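You operate a simulated robot arm through the tools that you are given. There is no shell and no other tool.

Carry out the task below with a simulated two-armed robot. There is one attempt and no reset: what you move stays moved.

## Task
Scrub the sauce off the pink plate and rinse it under the tap.
Fine: one pump of soap on the scourer first; scourer back, plate back on the rubber mat, tap off. What is to be rubbed or washed off counts as gone when no trace of it is left.

The check looks at the end state, three seconds after you hand in, the way a careful person would. Anything else that was tipped, shoved, dropped, spilled or broken makes it a failure.

## Robot
Two 6-joint arms with two-finger parallel grippers on one trunk that stands fixed in place. Base frame: the origin is at the foot of the trunk, x ahead of it, y to its left, z up; the work surface is at about z = 0.9. Lengths are in m, angles in degrees, forces in N, time in s.
The left shoulder is at [0.05, 0.17, 1.3], the right one opposite. Each reaches about 1.092 m from its shoulder. Payload 1.57 kg a hand.
The TCP of each hand is the grasp point between the finger pads, 0.03 m short of the fingertips. In the tool frame z runs along the fingers and y along their closing line. Largest opening 0.08 m; finger width 0.017, thickness 0.012; the body of the gripper, 0.04 by 0.082 m, starts 0.08 m behind the TCP.
Orientation is that of the tool frame in the base frame, as a unit quaternion [x, y, z, w]. With the fingers straight down and closing along the base's y, the tool's x points along the base's -x, its y along +y and its z along -z.

## Interface
- The arms move only by the tool step_arm. It takes "left_motion", "right_motion" or both (then of equal length, played together; a hand with none holds still); each is a list of rows, each a list of 2 entries, a list of its own where there are three numbers: the shift along the tool's x, y, z in m, then the turn, a rotation vector about the tool's x, y, z in degrees. In form: [[[dx, dy, dz], [ax, ay, az]], ...]. A call has 1 to 20 rows; each row is the pose to reach, as a shift and turn from the pose commanded when the call began, along the tool's axes at that moment. "left_fingers" and "right_fingers" are, for a hand that has rows, the finger opening in m, from 0 to 0.08, set as the call begins (left out, the last holds). Rows are played at 5 a second. More than 0.05 m and 8.6 degrees between two rows, or a gripper value outside its range, and nothing of the call is played. A pose out of reach is approached as far as the arm can. The call stops where the force on the tool passes 40 N (or 10 N more than at its start, if that is more) or the arm is blocked; 0.2 s more then pass. The fingers move at their own pace (about 0.072 m/s each) and stop on an object; they squeeze with about 23 N. The grip force told is the motor's: it shows also when the fingers shut on nothing. Time passes only in rows, and 0.2 s behind the last, so rows that repeat a pose let the fingers close. The reply holds the time, the measured pose of the TCP, the force on the tool along the base axes, the opening and the grip force, in the units named above and with some noise, with the torque about the TCP (base axes, N m) and any sound that the robot's microphone picked up.
- Cameras (640 x 400 px; columns grow to the right, rows downward): "scene" is now at [0.0223, -0.0342, 1.8568]; the picture's right is [-0.49, -0.87, 0.00], its down [-0.71, 0.40, -0.57] and it looks along [0.50, -0.28, -0.82] (base axes); focal length 371 px, centre (320, 200). "left" rides on the left gripper at [0.072, 0.007, -0.122] in its tool frame; the picture's right is [-0.09, 1.00, 0.00], its down [-0.84, -0.08, -0.54] and it looks along [-0.54, -0.05, 0.84] (tool axes); focal length 238 px, centre (320, 200). "right" rides on the right gripper at [0.072, -0.007, -0.122] in its tool frame; the picture's right is [0.09, 1.00, 0.00], its down [-0.84, 0.08, -0.54] and it looks along [-0.54, 0.05, 0.84] (tool axes); focal length 238 px, centre (320, 200). There is no depth. A picture from a camera that has moved, and an enlarged one, comes with that camera's place and axes in the base frame and with its lens.
- capture(camera): a new picture of that camera. It takes no simulated time.
- raise_lower(by): slides the trunk up (or, below 0, down) by that many m; the arms and the scene camera ride with it, the base frame stays. It gives what a move gives, with no picture.
- turn_head(pan, tilt): turns the head with the scene camera to pan (to the left, within 86 degrees either way) and tilt (down, from -29 to 69), counted from straight ahead of the robot. It gives what a move gives.
- enlarge(camera, box): a new picture of the part [left, top, right, bottom] of that camera's present view, enlarged. It takes no simulated time.
- close_job(): hands the job in; it is judged then, once.

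Places have to be worked out from the pictures, the camera data and where the tool is seen. Open the grippers and draw the arms clear of the work before you hand the job in, unless the task says otherwise.

The tools are called after "Call:" as a command line: name --argument value ..., lists and objects as JSON in quotes. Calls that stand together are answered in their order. step_arm: Moves the arms, as the interface text tells. Its arguments: {"type":"object","properties":{"left_motion":{"type":"array","items":{"type":"array"}},"left_fingers":{"type":"number"},"right_motion":{"type":"array","items":{"type":"array"}},"right_fingers":{"type":"number"}},"required":[]} The other tools are called the same way: raise_lower (by) slides the trunk up or down; turn_head (pan, tilt) turns the head that bears the scene camera; capture (camera) takes a picture; enlarge (camera, box) takes an enlarged picture of a part of a camera's view; close_job () hands the job in.

At the start:

```text
clock: 0.0
left_position: [0.6419, -0.0079, 1.1891]
left_orientation: [-0.001, 1.0, 0.001, 0.0]
left_ft_force: [0.1, -0.1, 0.1]
left_ft_torque: [-0.02, -0.01, 0.01]
left_width: 0.0799
left_grip_force: 0.1
right_position: [0.4208, -0.4852, 1.1899]
right_orientation: [0.001, 1.0, 0.0, 0.0]
right_ft_force: [-0.4, 0.5, 0.8]
right_ft_torque: [-0.03, -0.01, 0.0]
right_width: 0.08
right_grip_force: 0.1
trunk travel left (down, up): [-0.915, 0.055]
head pan, tilt: [-29.6, 55.0]
```

scene: 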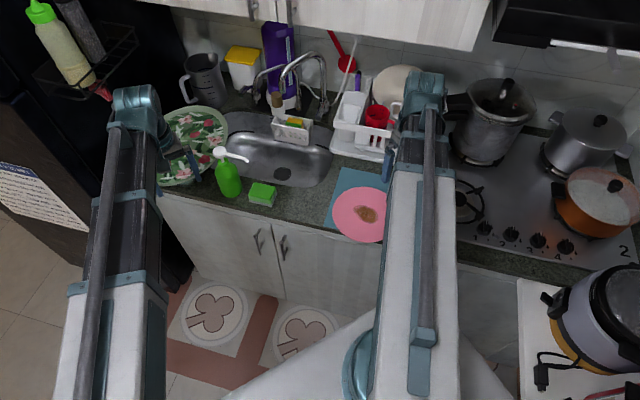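
right: 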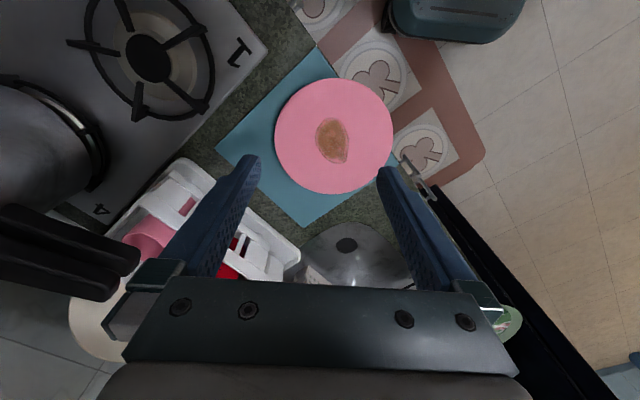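
left: 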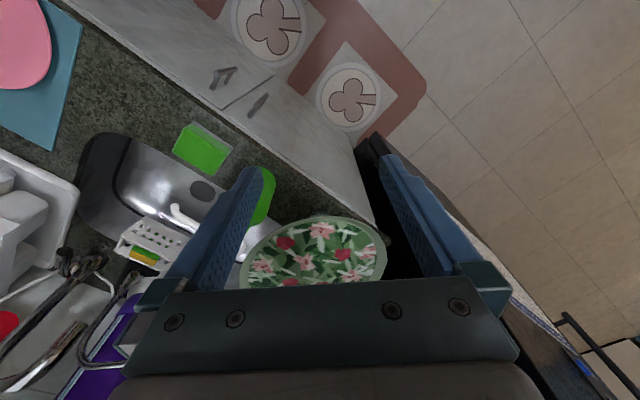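

I'll start by looking more closely at the sink, the plate and the soap area before I move anything.

Call:
enlarge --camera "scene" --box '[150, 30, 350, 220]'

Call:
enlarge --camera "scene" --box '[300, 60, 480, 260]'

Call:
enlarge --camera "left" --box '[0, 80, 300, 300]'

Call:
enlarge --camera "right" --box '[200, 40, 460, 300]'

```text
2.11 times, centred on (250, 125) of scene
camera zoom: at [0.0223, -0.0342, 1.8568], right [-0.49, -0.87, 0.0], down [-0.71, 0.4, -0.57], along [0.5, -0.28, -0.82], focal length 781 px, centre (467, 358)
```

zoom: 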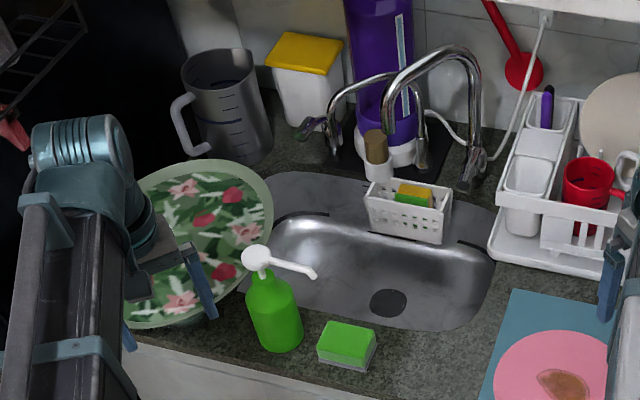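

```text
2.00 times, centred on (390, 160) of scene
camera zoom: at [0.0223, -0.0342, 1.8568], right [-0.49, -0.87, 0.0], down [-0.71, 0.4, -0.57], along [0.5, -0.28, -0.82], focal length 742 px, centre (180, 280)
```

zoom: 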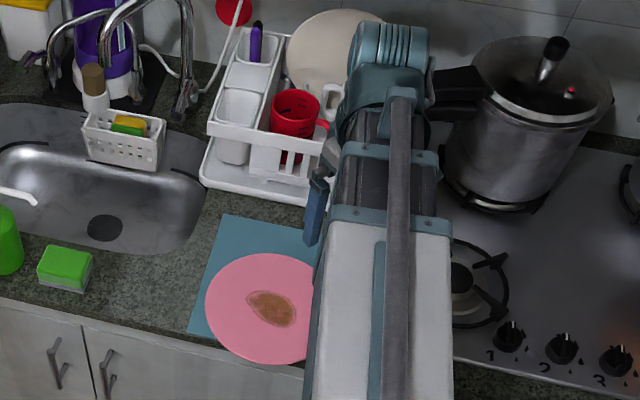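

```text
1.82 times, centred on (150, 190) of left
camera zoom: at [0.5694, -0.0041, 1.3108], right [0.09, 1.0, 0.0], down [0.84, -0.08, 0.54], along [0.54, -0.05, -0.84], focal length 433 px, centre (629, 218)
```

zoom: 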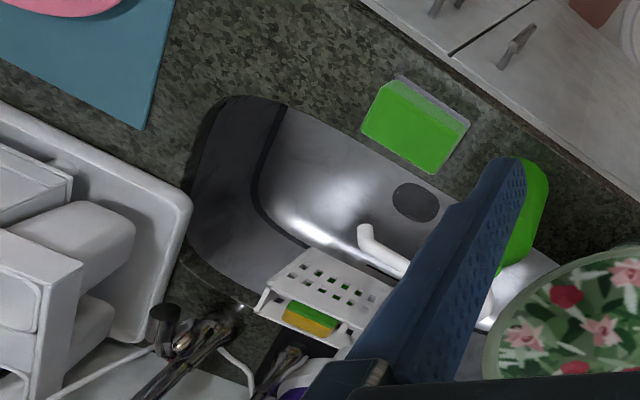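

```text
1.54 times, centred on (330, 170) of right
camera zoom: at [0.3475, -0.4908, 1.3114], right [-0.09, 1.0, 0.0], down [0.84, 0.08, 0.54], along [0.54, 0.05, -0.84], focal length 367 px, centre (305, 246)
```

zoom: 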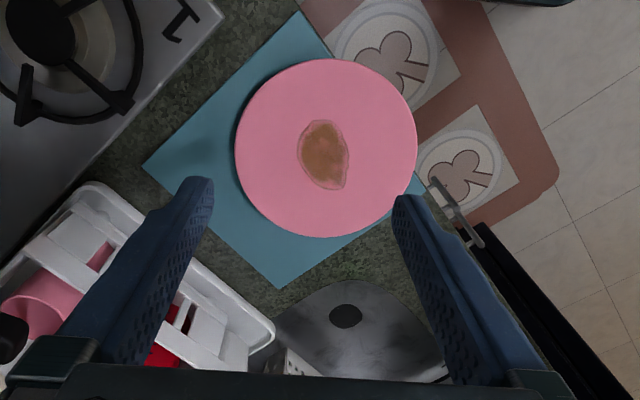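

The green scourer looks to be at about (0.70, -0.217), and the plate centre at about (0.48, -0.455). The counter edge runs at about 45° in the base frame. I'll turn the head to get a better look at the taps.

Call:
turn_head --pan -25 --tilt 42

Call:
capture --camera "scene"

Call:
enlarge --camera "scene" --box '[240, 60, 400, 160]'

Call:
enlarge --camera "scene" --box '[220, 160, 380, 260]'

```text
clock: 0.8
left_position: [0.642, -0.0098, 1.1887]
left_orientation: [-0.001, 1.0, 0.001, 0.001]
left_ft_force: [-0.6, -0.3, -0.2]
left_ft_torque: [0.01, 0.01, 0.01]
left_width: 0.0798
left_grip_force: 0.0
right_position: [0.4201, -0.4838, 1.1904]
right_orientation: [0.001, 1.0, -0.001, 0.0]
right_ft_force: [-0.8, 0.1, -0.4]
right_ft_torque: [0.0, 0.0, -0.01]
right_width: 0.08
right_grip_force: 0.0
trunk travel left (down, up): [-0.915, 0.055]
head pan, tilt: [-25.0, 42.0]
```

```text
taken
camera scene: at [0.0354, -0.0339, 1.8745], right [-0.42, -0.91, 0.0], down [-0.61, 0.28, -0.74], along [0.67, -0.31, -0.67], focal length 371 px, centre (320, 200)
```

scene: 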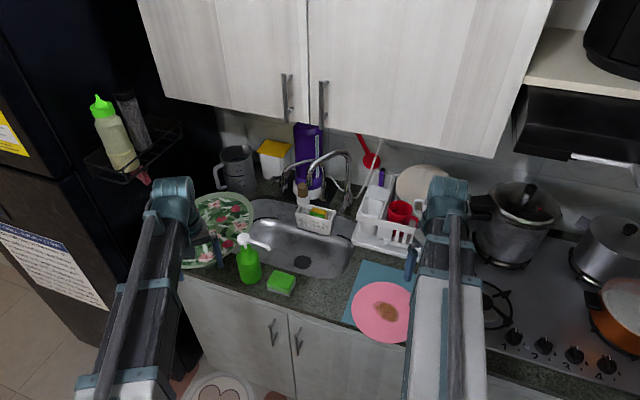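

```text
4.00 times, centred on (320, 110) of scene
camera zoom: at [0.0354, -0.0339, 1.8745], right [-0.42, -0.91, 0.0], down [-0.61, 0.28, -0.74], along [0.67, -0.31, -0.67], focal length 1484 px, centre (320, 560)
```

zoom: 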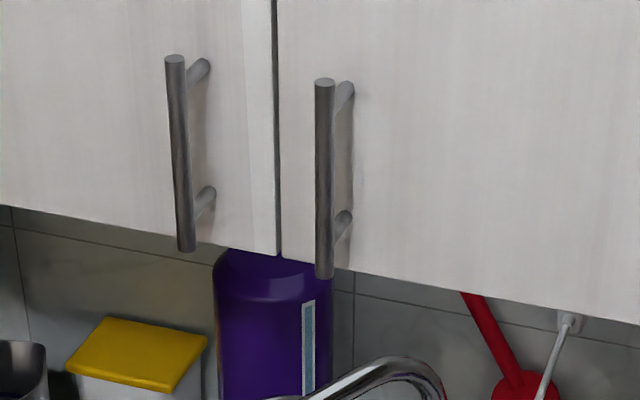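

```text
4.00 times, centred on (300, 210) of scene
camera zoom: at [0.0354, -0.0339, 1.8745], right [-0.42, -0.91, 0.0], down [-0.61, 0.28, -0.74], along [0.67, -0.31, -0.67], focal length 1484 px, centre (400, 160)
```

zoom: 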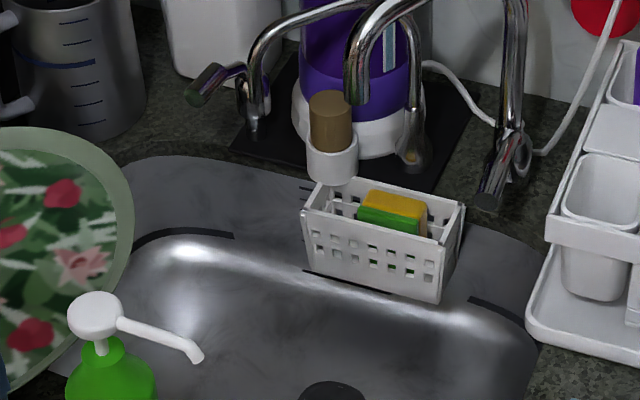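

There seem to be two goosenecks near the sink. I'll enlarge that region to work out which tap is which and where the handles are.

Call:
enlarge --camera "scene" --box '[255, 140, 375, 215]'

Call:
enlarge --camera "scene" --box '[220, 190, 400, 300]'

Call:
enlarge --camera "scene" --box '[320, 250, 440, 350]'

```text
5.33 times, centred on (315, 178) of scene
camera zoom: at [0.0354, -0.0339, 1.8745], right [-0.42, -0.91, 0.0], down [-0.61, 0.28, -0.74], along [0.67, -0.31, -0.67], focal length 1979 px, centre (347, 320)
```

zoom: 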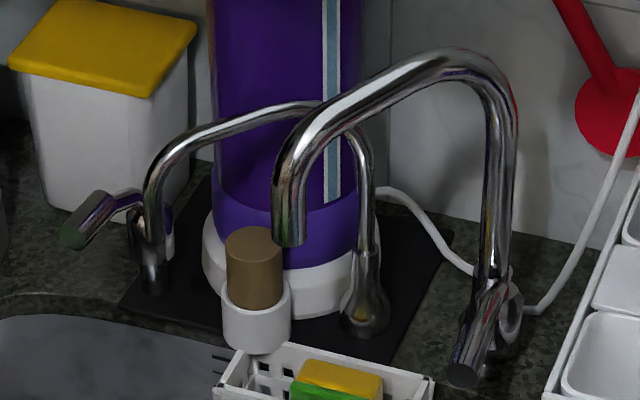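

```text
3.56 times, centred on (310, 245) of scene
camera zoom: at [0.0354, -0.0339, 1.8745], right [-0.42, -0.91, 0.0], down [-0.61, 0.28, -0.74], along [0.67, -0.31, -0.67], focal length 1320 px, centre (356, 40)
```

zoom: 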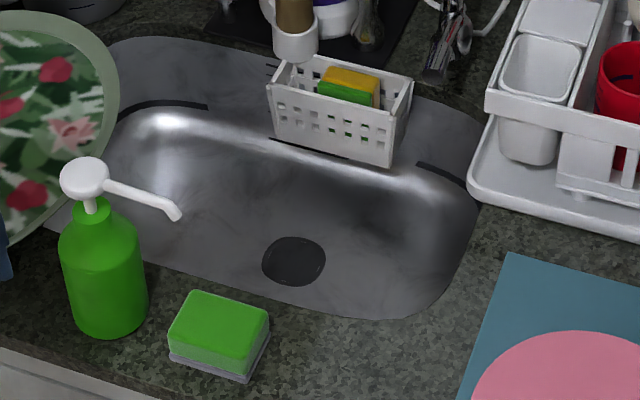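

```text
4.00 times, centred on (380, 300) of scene
camera zoom: at [0.0354, -0.0339, 1.8745], right [-0.42, -0.91, 0.0], down [-0.61, 0.28, -0.74], along [0.67, -0.31, -0.67], focal length 1484 px, centre (80, -200)
```

zoom: 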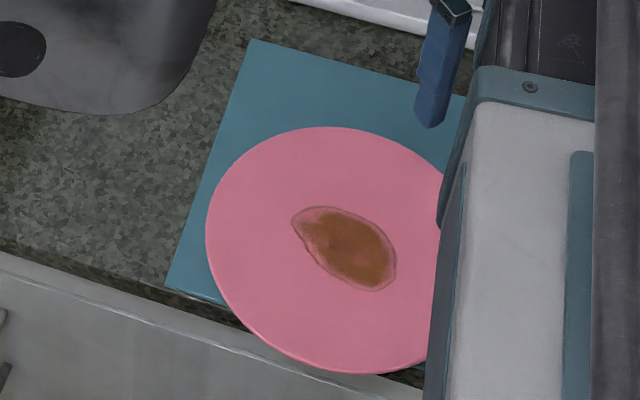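

The right tap is a large gooseneck whose lever has a dark end. The left one is a narrower gooseneck with its own lever. I'll yaw the left hand 45° to line up with the counter, so its camera can look along the counter's depth.

Call:
step_arm --left_motion '[[[0, 0, 0], [0, 0, 7.5]], [[0, 0, 0], [0, 0, 15]], [[0, 0, 0], [0, 0, 22.5]], [[0, 0, 0], [0, 0, 30]], [[0, 0, 0], [0, 0, 37.5]], [[0, 0, 0], [0, 0, 45]]]'

Call:
capture --camera "left"

```text
clock: 2.1
left_position: [0.6418, -0.0101, 1.1894]
left_orientation: [0.383, 0.924, 0.0, 0.001]
left_ft_force: [-0.3, 0.9, -0.3]
left_ft_torque: [-0.02, 0.04, -0.01]
left_width: 0.0801
left_grip_force: 0.1
right_position: [0.4199, -0.4846, 1.1901]
right_orientation: [0.0, 1.0, 0.0, 0.0]
right_ft_force: [0.1, -0.1, -0.9]
right_ft_torque: [0.01, 0.03, -0.02]
right_width: 0.0801
right_grip_force: 0.1
trunk travel left (down, up): [-0.915, 0.055]
head pan, tilt: [-25.0, 42.0]
```

```text
taken
camera left: at [0.5956, 0.0446, 1.3109], right [0.77, 0.64, 0.0], down [0.54, -0.65, 0.54], along [0.35, -0.42, -0.84], focal length 238 px, centre (320, 200)
```

left: 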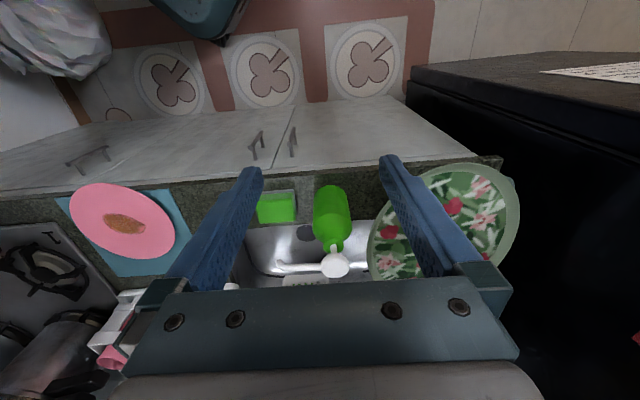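

Next I'll tilt the left hand forward by 30° and slide it towards the sink centre, so its camera sees the taps past the gripper.

Call:
step_arm --left_motion '[[[-0.012, -0.02, -0.012], [0, -6, 0]], [[-0.024, -0.04, -0.024], [0, -12, 0]], [[-0.036, -0.06, -0.036], [0, -18, 0]], [[-0.048, -0.08, -0.048], [0, -24, 0]], [[-0.06, -0.1, -0.06], [0, -30, 0]]]'

Call:
capture --camera "left"

```text
clock: 3.4
left_position: [0.6144, -0.1247, 1.2193]
left_orientation: [0.369, 0.893, -0.098, 0.24]
left_ft_force: [-0.2, -0.6, 0.8]
left_ft_torque: [-0.01, 0.01, -0.01]
left_width: 0.08
left_grip_force: 0.0
left hand out of reach, approached as far as the arm can: row 1, 2, 3, 4, 5
right_position: [0.4191, -0.4845, 1.1896]
right_orientation: [0.0, 1.0, 0.0, 0.0]
right_ft_force: [-0.2, 0.5, 0.1]
right_ft_torque: [-0.01, -0.03, 0.02]
right_width: 0.0801
right_grip_force: 0.0
trunk travel left (down, up): [-0.915, 0.055]
head pan, tilt: [-25.0, 42.0]
```

```text
taken
camera left: at [0.5311, -0.033, 1.2883], right [0.76, 0.65, 0.05], down [0.26, -0.38, 0.89], along [0.59, -0.66, -0.46], focal length 238 px, centre (320, 200)
```

left: 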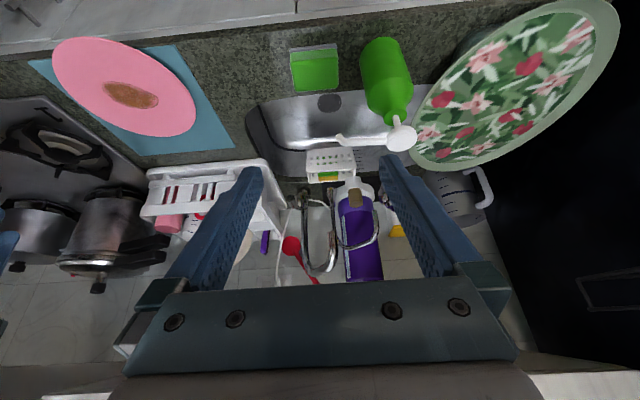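

The view is useful, though the tilt is near a joint limit: z reached 1.219 instead of 1.249. I'll enlarge the tap area.

Call:
enlarge --camera "left" --box '[250, 150, 410, 290]'

Call:
enlarge --camera "left" --box '[240, 20, 440, 190]'

```text
2.86 times, centred on (330, 220) of left
camera zoom: at [0.5311, -0.033, 1.2883], right [0.76, 0.65, 0.05], down [0.26, -0.38, 0.89], along [0.59, -0.66, -0.46], focal length 681 px, centre (291, 143)
```

zoom: 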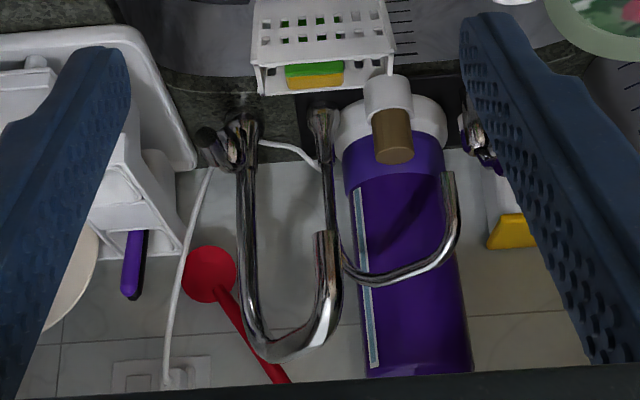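

```text
2.35 times, centred on (340, 105) of left
camera zoom: at [0.5311, -0.033, 1.2883], right [0.76, 0.65, 0.05], down [0.26, -0.38, 0.89], along [0.59, -0.66, -0.46], focal length 561 px, centre (273, 424)
```

zoom: 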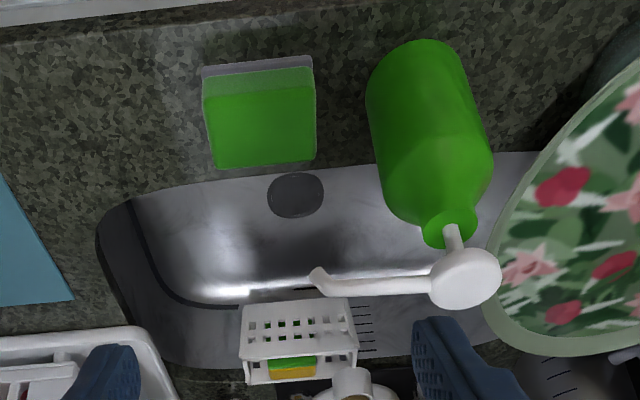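

The large right tap's outlet triangulates to about (0.883, -0.391, 1.11). Its lever end is near (0.834, -0.488, 1.0). I'll yaw the right hand to the counter frame and use its camera to look at the lever up close.

Call:
step_arm --right_motion '[[[0, 0, 0], [0, 0, 7.5]], [[0, 0, 0], [0, 0, 15]], [[0, 0, 0], [0, 0, 22.5]], [[0, 0, 0], [0, 0, 30]], [[0, 0, 0], [0, 0, 37.5]], [[0, 0, 0], [0, 0, 45]]]'

Call:
capture --camera "right"

Call:
capture --camera "scene"

```text
clock: 4.8
left_position: [0.6154, -0.1225, 1.2201]
left_orientation: [0.369, 0.893, -0.097, 0.239]
left_ft_force: [0.5, 0.4, -0.2]
left_ft_torque: [-0.01, 0.03, 0.0]
left_width: 0.0799
left_grip_force: 0.1
right_position: [0.4202, -0.4843, 1.1897]
right_orientation: [0.383, 0.924, 0.0, 0.0]
right_ft_force: [-0.8, -0.2, 0.2]
right_ft_torque: [0.01, 0.03, -0.02]
right_width: 0.0799
right_grip_force: 0.0
trunk travel left (down, up): [-0.915, 0.055]
head pan, tilt: [-25.0, 42.0]
```

```text
taken
camera right: at [0.3643, -0.4383, 1.3114], right [0.64, 0.77, 0.0], down [0.65, -0.54, 0.54], along [0.42, -0.35, -0.84], focal length 238 px, centre (320, 200)
```

right: 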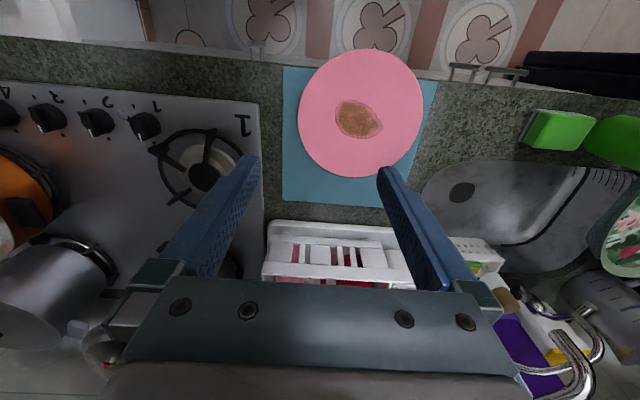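

```text
taken
camera scene: at [0.0354, -0.0339, 1.8746], right [-0.42, -0.91, 0.0], down [-0.61, 0.28, -0.74], along [0.67, -0.31, -0.67], focal length 371 px, centre (320, 200)
```

scene: 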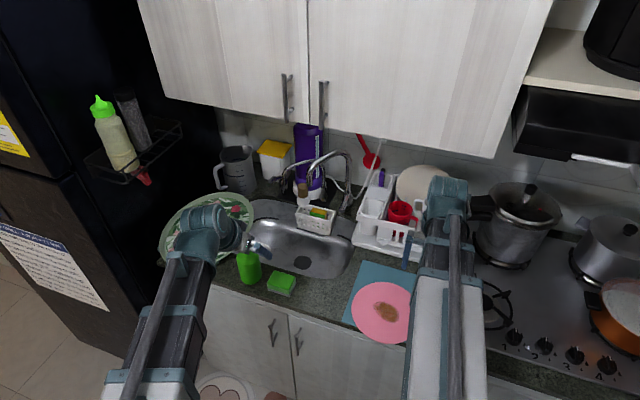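

Both hands are yawed to the counter frame. I'll bring the left hand back upright and out of the way, and move the right hand towards the tap with a forward tilt to see the lever.

Call:
step_arm --left_motion '[[[0.0164, 0.02, 0.0044], [0, 6, 0]], [[0.0328, 0.04, 0.0088], [0, 12, 0]], [[0.0492, 0.06, 0.0132], [0, 18, 0]], [[0.0656, 0.08, 0.0176], [0, 24, 0]], [[0.082, 0.1, 0.022], [0, 30, 0]]]' --right_motion '[[[-0.012, 0.04, 0], [0, -5, 0]], [[-0.024, 0.08, 0], [0, -10, 0]], [[-0.036, 0.12, 0], [0, -15, 0]], [[-0.048, 0.16, 0], [0, -20, 0]], [[-0.06, 0.2, 0], [0, -25, 0]]]'

Call:
capture --camera "right"

Call:
enlarge --camera "right" --box '[240, 120, 420, 280]'

```text
clock: 6.0
left_position: [0.643, -0.0083, 1.1889]
left_orientation: [0.381, 0.925, 0.001, -0.001]
left_ft_force: [0.5, -0.6, 1.0]
left_ft_torque: [-0.01, -0.02, 0.02]
left_width: 0.0799
left_grip_force: 0.1
left hand out of reach, approached as far as the arm can: row 3, 4, 5
right_position: [0.6013, -0.3832, 1.2106]
right_orientation: [0.373, 0.902, -0.082, 0.2]
right_ft_force: [-0.4, 0.4, 0.2]
right_ft_torque: [-0.03, -0.01, -0.01]
right_width: 0.0799
right_grip_force: 0.0
right hand out of reach, approached as far as the arm can: row 3, 4, 5
trunk travel left (down, up): [-0.915, 0.055]
head pan, tilt: [-25.0, 42.0]
```

```text
taken
camera right: at [0.5144, -0.306, 1.29], right [0.65, 0.76, -0.04], down [0.43, -0.32, 0.84], along [0.63, -0.56, -0.53], focal length 238 px, centre (320, 200)
```

right: 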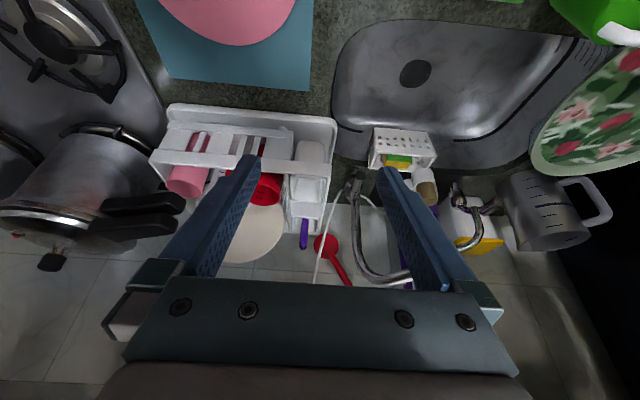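

```text
2.50 times, centred on (330, 200) of right
camera zoom: at [0.5144, -0.306, 1.29], right [0.65, 0.76, -0.04], down [0.43, -0.32, 0.84], along [0.63, -0.56, -0.53], focal length 596 px, centre (295, 200)
```

zoom: 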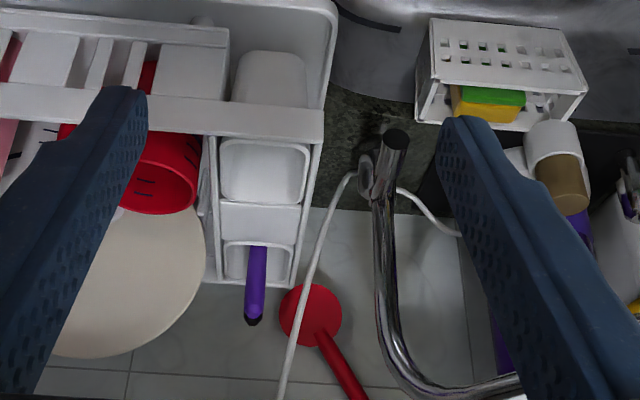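

The lever end checks out at about (0.834, -0.488, 1.0) from three views, pointing towards the robot and slightly up. I'll zoom right in on the lever to see how it is mounted.

Call:
enlarge --camera "scene" --box '[330, 180, 364, 222]'

Call:
enlarge --camera "right" --box '[330, 160, 380, 220]'

Call:
enlarge --camera "right" --box '[420, 170, 520, 270]'

```text
9.52 times, centred on (347, 201) of scene
camera zoom: at [0.0367, -0.0329, 1.8746], right [-0.42, -0.91, 0.0], down [-0.61, 0.28, -0.74], along [0.67, -0.31, -0.67], focal length 3534 px, centre (63, 190)
```

zoom: 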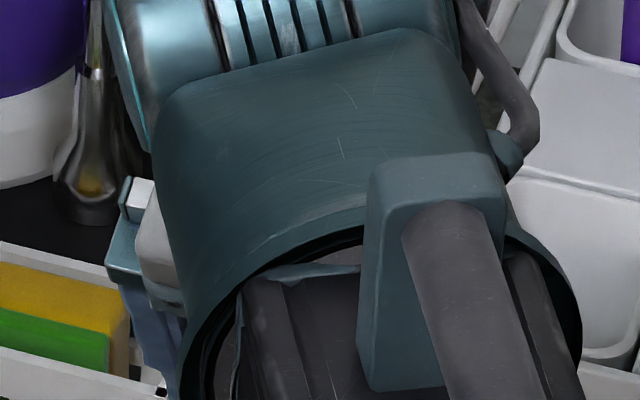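

```text
6.67 times, centred on (355, 190) of right
camera zoom: at [0.5144, -0.306, 1.29], right [0.65, 0.76, -0.04], down [0.43, -0.32, 0.84], along [0.63, -0.56, -0.53], focal length 1589 px, centre (87, 267)
```

zoom: 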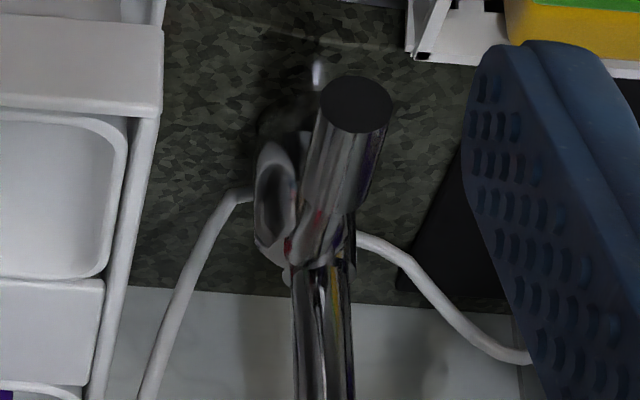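

```text
4.00 times, centred on (470, 220) of right
camera zoom: at [0.5144, -0.306, 1.29], right [0.65, 0.76, -0.04], down [0.43, -0.32, 0.84], along [0.63, -0.56, -0.53], focal length 953 px, centre (-280, 120)
```

zoom: 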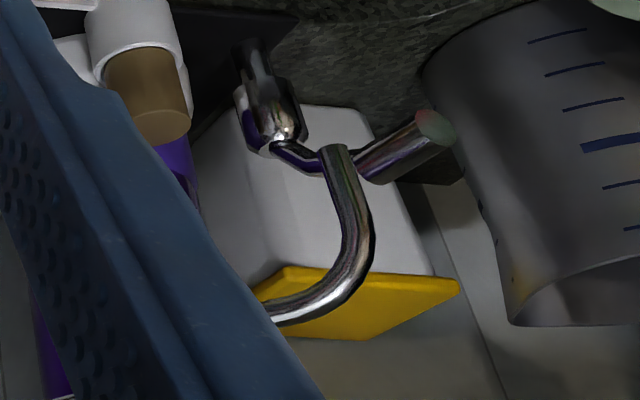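

The lever is a thick cylinder, about 22 mm across, attached to a boss on the right side of the tap column. To see which way it turns I'll move the right hand to a more oblique spot and look along +x.

Call:
step_arm --right_motion '[[[-0.0192, -0.028, 0.009], [0, 5, 0]], [[-0.0384, -0.056, 0.018], [0, 10, 0]], [[-0.0576, -0.084, 0.027], [0, 15, 0]], [[-0.0768, -0.112, 0.036], [0, 20, 0]], [[-0.096, -0.14, 0.0448], [0, 25, 0]]]'

Call:
step_arm --right_motion '[[[0, 0, 0], [0, 0, -7.5]], [[0, 0, 0], [0, 0, -15]], [[0, 0, 0], [0, 0, -22.5]], [[0, 0, 0], [0, 0, -30]], [[0, 0, 0], [0, 0, -37.5]], [[0, 0, 0], [0, 0, -45]], [[0, 0, 0], [0, 0, -52.5]], [[0, 0, 0], [0, 0, -60]]]'

Call:
step_arm --right_motion '[[[0, 0, 0], [0, -6, 0]], [[0, 0, 0], [0, -12, 0]], [[0, 0, 0], [0, -18, 0]], [[0, 0, 0], [0, -24, 0]]]'

Call:
capture --camera "right"

```text
clock: 7.2
left_position: [0.6421, -0.0096, 1.1894]
left_orientation: [0.382, 0.924, 0.002, 0.001]
left_ft_force: [-0.2, 0.3, 0.2]
left_ft_torque: [0.0, 0.0, 0.02]
left_width: 0.08
left_grip_force: 0.1
right_position: [0.5774, -0.5595, 1.1884]
right_orientation: [0.384, 0.923, 0.0, -0.002]
right_ft_force: [-0.2, -0.5, -0.8]
right_ft_torque: [0.0, 0.0, 0.01]
right_width: 0.08
right_grip_force: 0.0
right hand out of reach, approached as far as the arm can: row 1, 2, 3, 4, 5
trunk travel left (down, up): [-0.915, 0.055]
head pan, tilt: [-25.0, 42.0]
```

```text
clock: 8.9
left_position: [0.6434, -0.0097, 1.1898]
left_orientation: [0.382, 0.924, 0.001, 0.0]
left_ft_force: [0.8, -0.1, 0.2]
left_ft_torque: [-0.01, 0.04, -0.02]
left_width: 0.08
left_grip_force: 0.0
right_position: [0.5785, -0.559, 1.1898]
right_orientation: [-0.132, 0.991, 0.0, 0.0]
right_ft_force: [0.3, -0.1, -0.7]
right_ft_torque: [0.0, 0.02, -0.01]
right_width: 0.08
right_grip_force: 0.0
trunk travel left (down, up): [-0.915, 0.055]
head pan, tilt: [-25.0, 42.0]
```

```text
clock: 9.9
left_position: [0.6433, -0.0086, 1.1901]
left_orientation: [0.382, 0.924, 0.001, 0.0]
left_ft_force: [0.8, -0.2, -1.0]
left_ft_torque: [-0.01, -0.01, -0.05]
left_width: 0.0801
left_grip_force: 0.0
right_position: [0.58, -0.5582, 1.2083]
right_orientation: [-0.128, 0.97, 0.027, 0.206]
right_ft_force: [-0.2, 1.4, 0.3]
right_ft_torque: [0.02, 0.0, 0.02]
right_width: 0.08
right_grip_force: 0.0
right hand out of reach, approached as far as the arm can: row 2, 3, 4
trunk travel left (down, up): [-0.915, 0.055]
head pan, tilt: [-25.0, 42.0]
```

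```text
taken
camera right: at [0.4701, -0.5954, 1.2907], right [-0.34, 0.94, -0.04], down [0.5, 0.22, 0.84], along [0.79, 0.27, -0.55], focal length 238 px, centre (320, 200)
```

right: 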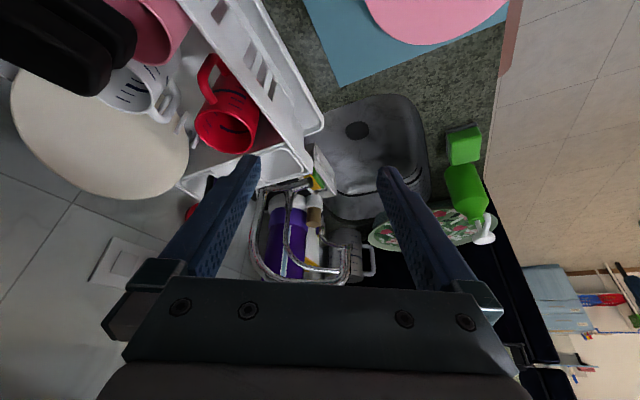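

From here the taps are visible from the side. I'll zoom in on the lever region.

Call:
enlarge --camera "right" --box '[235, 150, 375, 290]'

Call:
enlarge --camera "right" --box '[260, 165, 330, 225]'

```text
2.86 times, centred on (305, 220) of right
camera zoom: at [0.4701, -0.5954, 1.2907], right [-0.34, 0.94, -0.04], down [0.5, 0.22, 0.84], along [0.79, 0.27, -0.55], focal length 681 px, centre (363, 143)
```

zoom: 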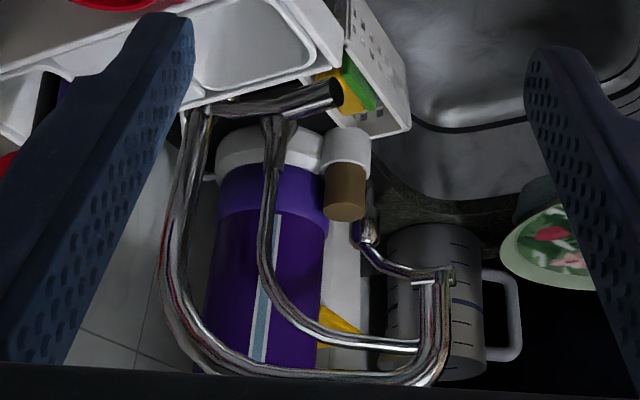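

```text
6.67 times, centred on (295, 195) of right
camera zoom: at [0.4701, -0.5954, 1.2907], right [-0.34, 0.94, -0.04], down [0.5, 0.22, 0.84], along [0.79, 0.27, -0.55], focal length 1589 px, centre (487, 233)
```

zoom: 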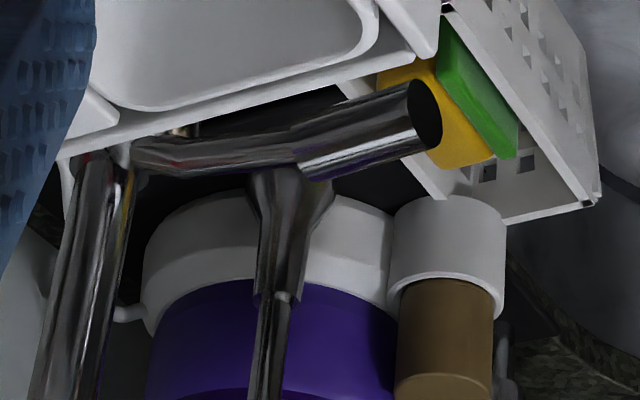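

The lever runs forward from the column base, about (0.95, -0.57, 0.955), to its dark end at (0.834, -0.488, 1.0), so lifting it is probably how the tap opens. The soap nozzle tip is at about (0.718, -0.195, 1.072), nearly above the scourer. I'll bring the right hand upright and yawed to face +e next to the scourer.

Call:
step_arm --right_motion '[[[0, 0, 0], [0, 6, 0]], [[0, 0, 0], [0, 12, 0]], [[0, 0, 0], [0, 18, 0]], [[0, 0, 0], [0, 24, 0]]]'

Call:
step_arm --right_motion '[[[-0.021, 0.035, 0.006], [0, 0, -3.75]], [[-0.042, 0.07, 0.012], [0, 0, -7.5]], [[-0.063, 0.105, 0.02], [0, 0, -11.25]], [[-0.084, 0.14, 0.03], [0, 0, -15]], [[-0.105, 0.175, 0.04], [0, 0, -18.75]], [[-0.126, 0.21, 0.05], [0, 0, -22.5]], [[-0.147, 0.245, 0.06], [0, 0, -26.25]], [[-0.168, 0.279, 0.07], [0, 0, -30]]]'

Call:
capture --camera "right"

Call:
capture --camera "scene"

```text
clock: 10.9
left_position: [0.6432, -0.0089, 1.1895]
left_orientation: [0.383, 0.924, 0.001, 0.001]
left_ft_force: [-0.9, 0.0, 0.2]
left_ft_torque: [-0.01, 0.0, -0.02]
left_width: 0.08
left_grip_force: 0.0
right_position: [0.58, -0.5593, 1.1899]
right_orientation: [-0.13, 0.992, 0.0, -0.001]
right_ft_force: [-0.7, 0.2, -0.2]
right_ft_torque: [0.01, 0.03, 0.0]
right_width: 0.08
right_grip_force: 0.0
right hand out of reach, approached as far as the arm can: row 1, 2, 3, 4
trunk travel left (down, up): [-0.915, 0.055]
head pan, tilt: [-25.0, 42.0]
```

```text
clock: 12.8
left_position: [0.6431, -0.0096, 1.1895]
left_orientation: [0.383, 0.924, 0.001, 0.001]
left_ft_force: [-1.3, 1.4, -0.8]
left_ft_torque: [-0.02, 0.03, 0.01]
left_width: 0.0797
left_grip_force: 0.0
right_position: [0.6735, -0.2455, 1.1892]
right_orientation: [-0.383, 0.924, 0.001, 0.0]
right_ft_force: [0.4, 0.6, 0.4]
right_ft_torque: [-0.05, -0.01, -0.02]
right_width: 0.08
right_grip_force: 0.1
right hand out of reach, approached as far as the arm can: row 1, 2, 3, 4, 5, 6, 7, 8
trunk travel left (down, up): [-0.915, 0.055]
head pan, tilt: [-25.0, 42.0]
```

```text
taken
camera right: at [0.6266, -0.302, 1.3114], right [-0.77, 0.64, 0.0], down [0.54, 0.65, 0.54], along [0.35, 0.42, -0.84], focal length 238 px, centre (320, 200)
```

right: 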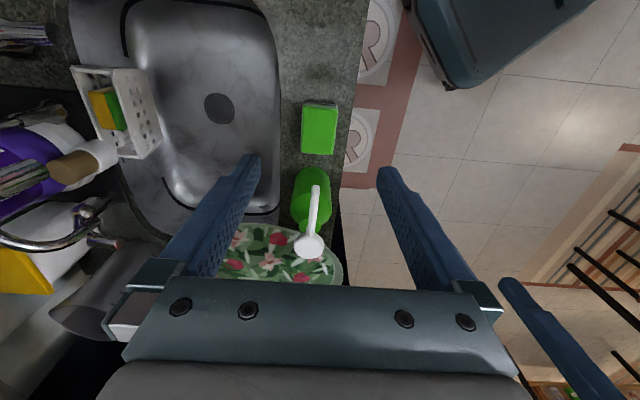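

```text
taken
camera scene: at [0.0358, -0.0333, 1.8746], right [-0.42, -0.91, 0.0], down [-0.61, 0.28, -0.74], along [0.67, -0.31, -0.67], focal length 371 px, centre (320, 200)
```

scene: 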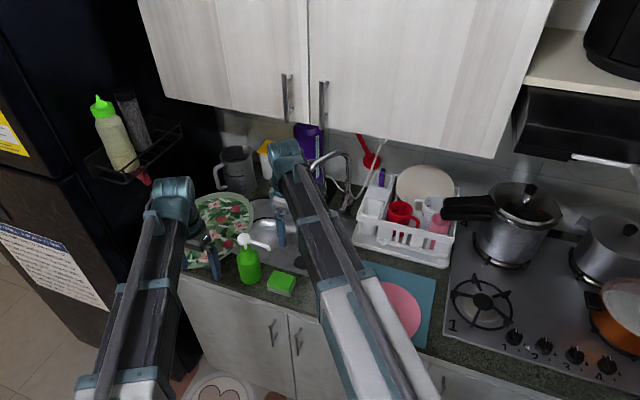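

The right hand stayed at z=1.189 although I commanded 1.12. Along with the earlier tilt data, this suggests each wrist sits at a fixed height relative to the trunk. I'll test that with a small upward shift of the left hand.

Call:
step_arm --left_motion '[[[0, 0, -0.02], [0, 0, 0]], [[0, 0, -0.04], [0, 0, 0]], [[0, 0, -0.04], [0, 0, 0]]]'

```text
clock: 13.6
left_position: [0.6434, -0.0095, 1.1896]
left_orientation: [0.382, 0.924, 0.0, 0.0]
left_ft_force: [0.0, 0.7, -0.1]
left_ft_torque: [0.01, 0.0, -0.01]
left_width: 0.08
left_grip_force: 0.0
left hand out of reach, approached as far as the arm can: row 1, 2, 3
right_position: [0.673, -0.2461, 1.1901]
right_orientation: [-0.382, 0.924, 0.0, 0.0]
right_ft_force: [-0.5, -0.3, -0.9]
right_ft_torque: [0.0, -0.01, 0.01]
right_width: 0.08
right_grip_force: 0.1
trunk travel left (down, up): [-0.915, 0.055]
head pan, tilt: [-25.0, 42.0]
```

That confirms it: the left hand stayed at 1.189 when told to rise. Each arm is a fixed-height telescoping beam, with the wrist about 0.224 m behind the TCP, so height comes only from the trunk or from hand tilt. I'll pitch the left hand to horizontal, pointing into the counter for pressing the pump, and tilt the right hand 30°.

Call:
step_arm --left_motion '[[[-0.01, 0, 0.037], [0, -8.18, 0]], [[-0.02, 0, 0.03], [0, -16.36, 0]], [[-0.03, 0, 0.019], [0, -24.5, 0]], [[-0.04, 0, 0.004], [0, -32.7, 0]], [[-0.05, 0, -0.016], [0, -40.9, 0]], [[-0.06, 0, -0.038], [0, -49.1, 0]], [[-0.07, 0, -0.064], [0, -57.3, 0]], [[-0.08, 0, -0.092], [0, -65.5, 0]], [[-0.09, 0, -0.122], [0, -73.6, 0]], [[-0.095, 0, -0.153], [0, -81.8, 0]], [[-0.1, 0, -0.185], [0, -90, 0]]]'

Call:
step_arm --right_motion '[[[0, 0, -0.07], [0, -5, 0]], [[0, 0, -0.073], [0, -10, 0]], [[0, 0, -0.077], [0, -15, 0]], [[0, 0, -0.083], [0, -20, 0]], [[0, 0, -0.091], [0, -25, 0]], [[0, 0, -0.1], [0, -30, 0]]]'

Call:
capture --camera "scene"

Call:
capture --camera "left"

Call:
capture --camera "right"

```text
clock: 15.9
left_position: [0.7134, -0.0804, 1.4102]
left_orientation: [0.271, 0.653, -0.269, 0.654]
left_ft_force: [-0.5, -0.3, 0.1]
left_ft_torque: [-0.02, 0.01, -0.02]
left_width: 0.08
left_grip_force: 0.1
left hand out of reach, approached as far as the arm can: row 1, 2, 3, 4, 5, 6, 7, 8, 9, 10, 11
right_position: [0.6724, -0.2466, 1.1885]
right_orientation: [-0.382, 0.924, 0.0, 0.0]
right_ft_force: [0.9, -0.5, 1.1]
right_ft_torque: [0.01, 0.01, -0.01]
right_width: 0.0803
right_grip_force: 0.0
trunk travel left (down, up): [-0.915, 0.055]
head pan, tilt: [-25.0, 42.0]
```

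```text
refused: row 1 steps farther than a row can; nothing moved
```

```text
taken
camera scene: at [0.0356, -0.034, 1.8746], right [-0.42, -0.91, 0.0], down [-0.61, 0.28, -0.74], along [0.67, -0.31, -0.67], focal length 371 px, centre (320, 200)
```

scene: 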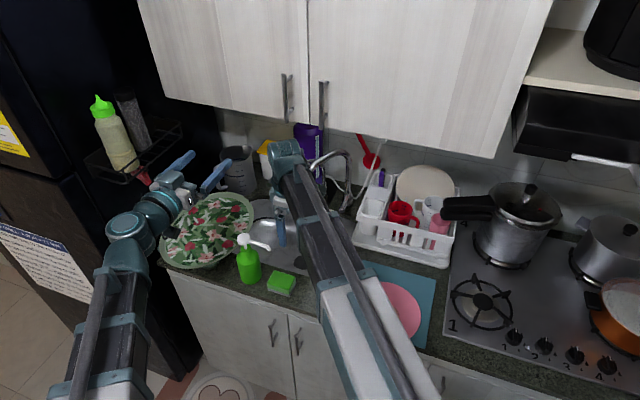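

```text
taken
camera left: at [0.6315, 0.0089, 1.3369], right [0.7, 0.71, 0.1], down [-0.44, 0.32, 0.84], along [0.56, -0.63, 0.54], focal length 238 px, centre (320, 200)
```

left: 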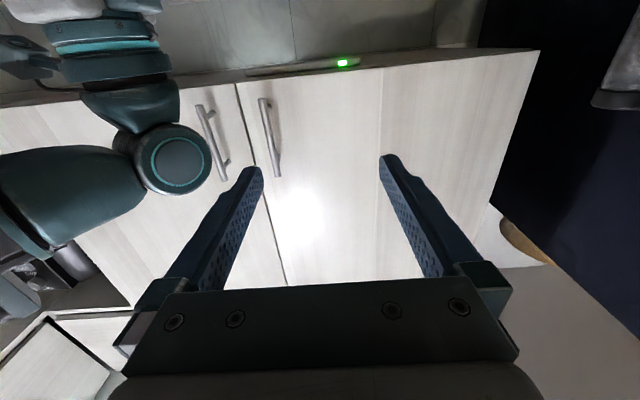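

```text
taken
camera right: at [0.6262, -0.3028, 1.3113], right [-0.77, 0.64, 0.0], down [0.54, 0.65, 0.54], along [0.35, 0.42, -0.84], focal length 238 px, centre (320, 200)
```

right: 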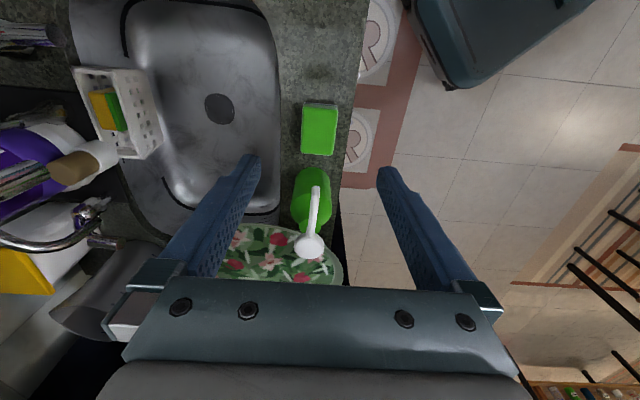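

The left hand is now horizontal, at n≈0.56 and z=1.41. I'll redo the right-hand tilt with a consistent height profile.

Call:
step_arm --right_motion '[[[0, 0, -0.001], [0, -5, 0]], [[0, 0, -0.0034], [0, -10, 0]], [[0, 0, -0.0076], [0, -15, 0]], [[0, 0, -0.0135], [0, -20, 0]], [[0, 0, -0.021], [0, -25, 0]], [[0, 0, -0.03], [0, -30, 0]]]'

```text
clock: 17.4
left_position: [0.7142, -0.0808, 1.4086]
left_orientation: [0.271, 0.654, -0.269, 0.653]
left_ft_force: [0.2, 1.0, -0.1]
left_ft_torque: [0.01, 0.0, 0.0]
left_width: 0.0802
left_grip_force: 0.0
right_position: [0.6702, -0.2457, 1.2202]
right_orientation: [-0.37, 0.892, 0.099, 0.239]
right_ft_force: [1.2, 0.1, -0.6]
right_ft_torque: [0.01, -0.01, 0.01]
right_width: 0.0801
right_grip_force: 0.0
trunk travel left (down, up): [-0.915, 0.055]
head pan, tilt: [-25.0, 42.0]
```

Both poses are now consistent, with the wrist height at about 1.41. I'll lower the trunk by 0.2 as a first step. The right fingers should come down straddling the scourer's right end, with the left hand out in front of the counter.

Call:
raise_lower --by -0.2

Call:
capture --camera "right"

Call:
capture --camera "scene"

```text
clock: 19.5
left_position: [0.7143, -0.0806, 1.2091]
left_orientation: [0.272, 0.654, -0.269, 0.653]
left_ft_force: [0.0, -1.0, 0.5]
left_ft_torque: [0.02, -0.02, 0.01]
left_width: 0.0798
left_grip_force: 0.0
right_position: [0.6705, -0.2448, 1.0193]
right_orientation: [-0.37, 0.892, 0.1, 0.239]
right_ft_force: [-0.3, 0.7, -0.3]
right_ft_torque: [0.02, 0.0, 0.0]
right_width: 0.0799
right_grip_force: 0.1
trunk travel left (down, up): [-0.715, 0.255]
head pan, tilt: [-25.0, 42.0]
```

```text
taken
camera right: at [0.5872, -0.3379, 1.0887], right [-0.76, 0.65, -0.05], down [0.27, 0.37, 0.89], along [0.59, 0.66, -0.46], focal length 238 px, centre (320, 200)
```

right: 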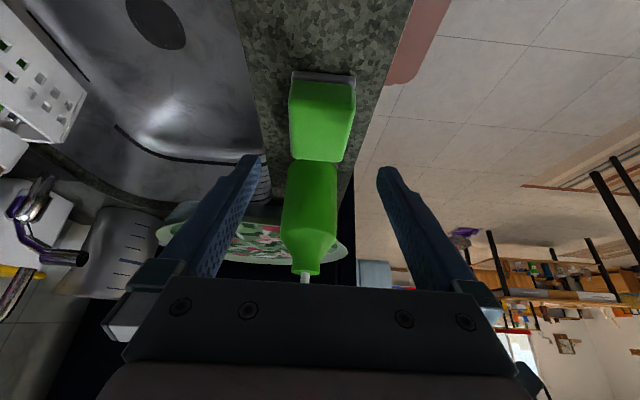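

```text
taken
camera scene: at [0.0353, -0.0339, 1.6746], right [-0.42, -0.91, 0.0], down [-0.61, 0.28, -0.74], along [0.67, -0.31, -0.67], focal length 371 px, centre (320, 200)
```

scene: 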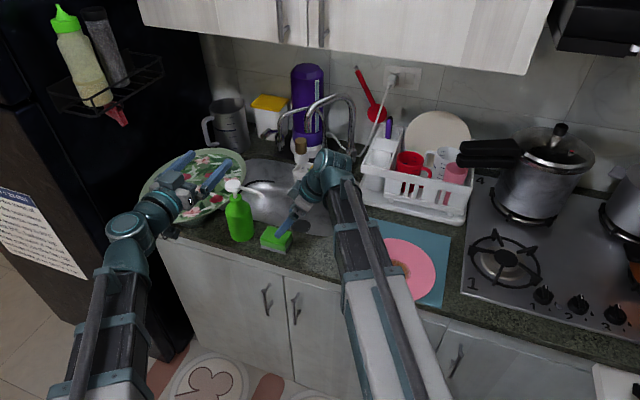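

The scourer is centred at about e=0.341, n=0.648, and the right hand is lined up in n. I'll slide it 0.04 along +e so it straddles the scourer's middle, then lower the trunk onto it.

Call:
step_arm --right_motion '[[[-0.0173, 0, 0.01], [0, 0, 0]], [[-0.0346, 0, 0.02], [0, 0, 0]]]'

Call:
raise_lower --by -0.07

Call:
capture --camera "right"

Call:
enlarge --camera "scene" --box '[180, 130, 360, 260]'

```text
clock: 20.1
left_position: [0.7134, -0.0809, 1.2094]
left_orientation: [0.271, 0.654, -0.269, 0.653]
left_ft_force: [0.8, 0.7, -0.8]
left_ft_torque: [0.03, -0.01, 0.0]
left_width: 0.0801
left_grip_force: 0.1
right_position: [0.6983, -0.2176, 1.0193]
right_orientation: [-0.37, 0.892, 0.099, 0.241]
right_ft_force: [0.4, 0.3, -0.2]
right_ft_torque: [-0.02, 0.0, 0.02]
right_width: 0.0802
right_grip_force: 0.0
trunk travel left (down, up): [-0.715, 0.255]
head pan, tilt: [-25.0, 42.0]
```

```text
clock: 21.2
left_position: [0.7139, -0.0805, 1.1396]
left_orientation: [0.271, 0.654, -0.269, 0.653]
left_ft_force: [-1.1, 0.4, -0.5]
left_ft_torque: [0.0, 0.04, -0.01]
left_width: 0.0801
left_grip_force: 0.0
right_position: [0.6977, -0.2187, 0.9485]
right_orientation: [-0.37, 0.892, 0.099, 0.24]
right_ft_force: [-0.1, 0.3, 0.6]
right_ft_torque: [0.02, 0.01, 0.01]
right_width: 0.0798
right_grip_force: 0.0
trunk travel left (down, up): [-0.645, 0.325]
head pan, tilt: [-25.0, 42.0]
```

```text
taken
camera right: at [0.6153, -0.3097, 1.0187], right [-0.76, 0.65, -0.05], down [0.27, 0.37, 0.89], along [0.59, 0.66, -0.46], focal length 238 px, centre (320, 200)
```

right: 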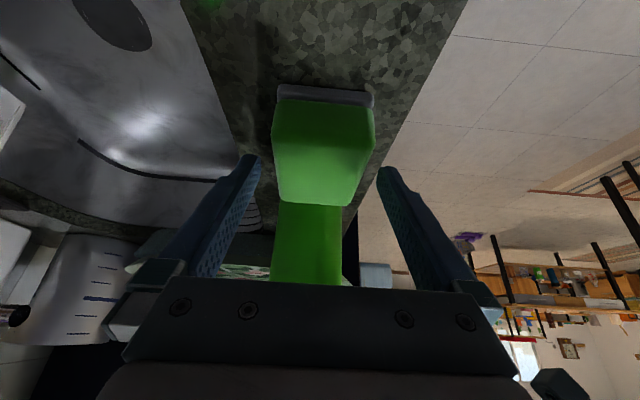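

```text
3.08 times, centred on (270, 195) of scene
camera zoom: at [0.0352, -0.0338, 1.6046], right [-0.42, -0.91, 0.0], down [-0.61, 0.28, -0.74], along [0.67, -0.31, -0.67], focal length 1142 px, centre (474, 215)
```

zoom: 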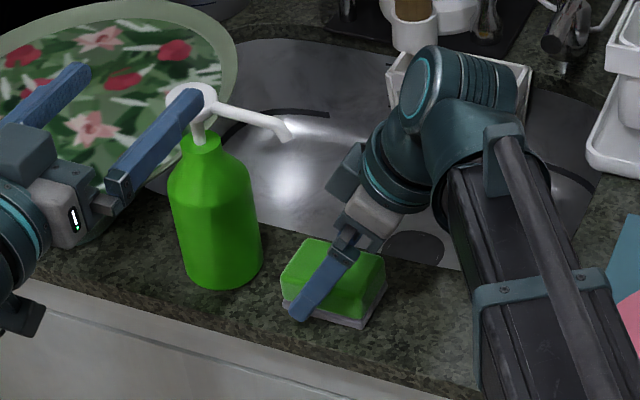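

The right fingers straddle the scourer, with the TCP at z=0.9485. I'll go 8 mm lower and close the right fingers on it.

Call:
raise_lower --by -0.008

Call:
step_arm --right_motion '[[[0, 0, 0], [0, 0, 0]], [[0, 0, 0], [0, 0, 0]], [[0, 0, 0], [0, 0, 0]], [[0, 0, 0], [0, 0, 0]]]' --right_fingers 0.03

Call:
capture --camera "right"

```text
clock: 21.8
left_position: [0.7134, -0.0807, 1.1308]
left_orientation: [0.272, 0.654, -0.269, 0.653]
left_ft_force: [0.2, -0.6, -0.2]
left_ft_torque: [-0.01, 0.0, 0.01]
left_width: 0.0798
left_grip_force: 0.1
right_position: [0.6972, -0.217, 0.9414]
right_orientation: [-0.369, 0.892, 0.099, 0.241]
right_ft_force: [-0.6, -0.1, -0.6]
right_ft_torque: [-0.01, 0.02, 0.03]
right_width: 0.0799
right_grip_force: 0.1
trunk travel left (down, up): [-0.637, 0.333]
head pan, tilt: [-25.0, 42.0]
```

```text
clock: 22.8
left_position: [0.7149, -0.0804, 1.1316]
left_orientation: [0.271, 0.654, -0.268, 0.653]
left_ft_force: [0.4, 0.8, 0.5]
left_ft_torque: [0.0, 0.0, -0.02]
left_width: 0.0797
left_grip_force: 0.1
right_position: [0.6983, -0.2171, 0.9402]
right_orientation: [-0.369, 0.893, 0.099, 0.24]
right_ft_force: [0.7, -0.6, 2.2]
right_ft_torque: [0.03, 0.02, 0.01]
right_width: 0.0536
right_grip_force: 23.2
trunk travel left (down, up): [-0.637, 0.333]
head pan, tilt: [-25.0, 42.0]
```

```text
taken
camera right: at [0.6154, -0.3097, 1.0107], right [-0.76, 0.65, -0.05], down [0.27, 0.37, 0.89], along [0.59, 0.66, -0.46], focal length 238 px, centre (320, 200)
```

right: 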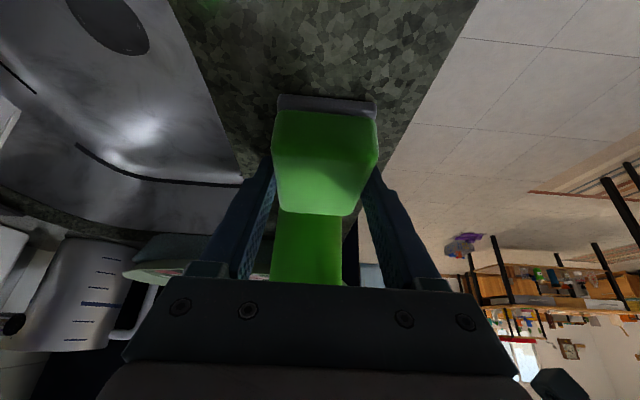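

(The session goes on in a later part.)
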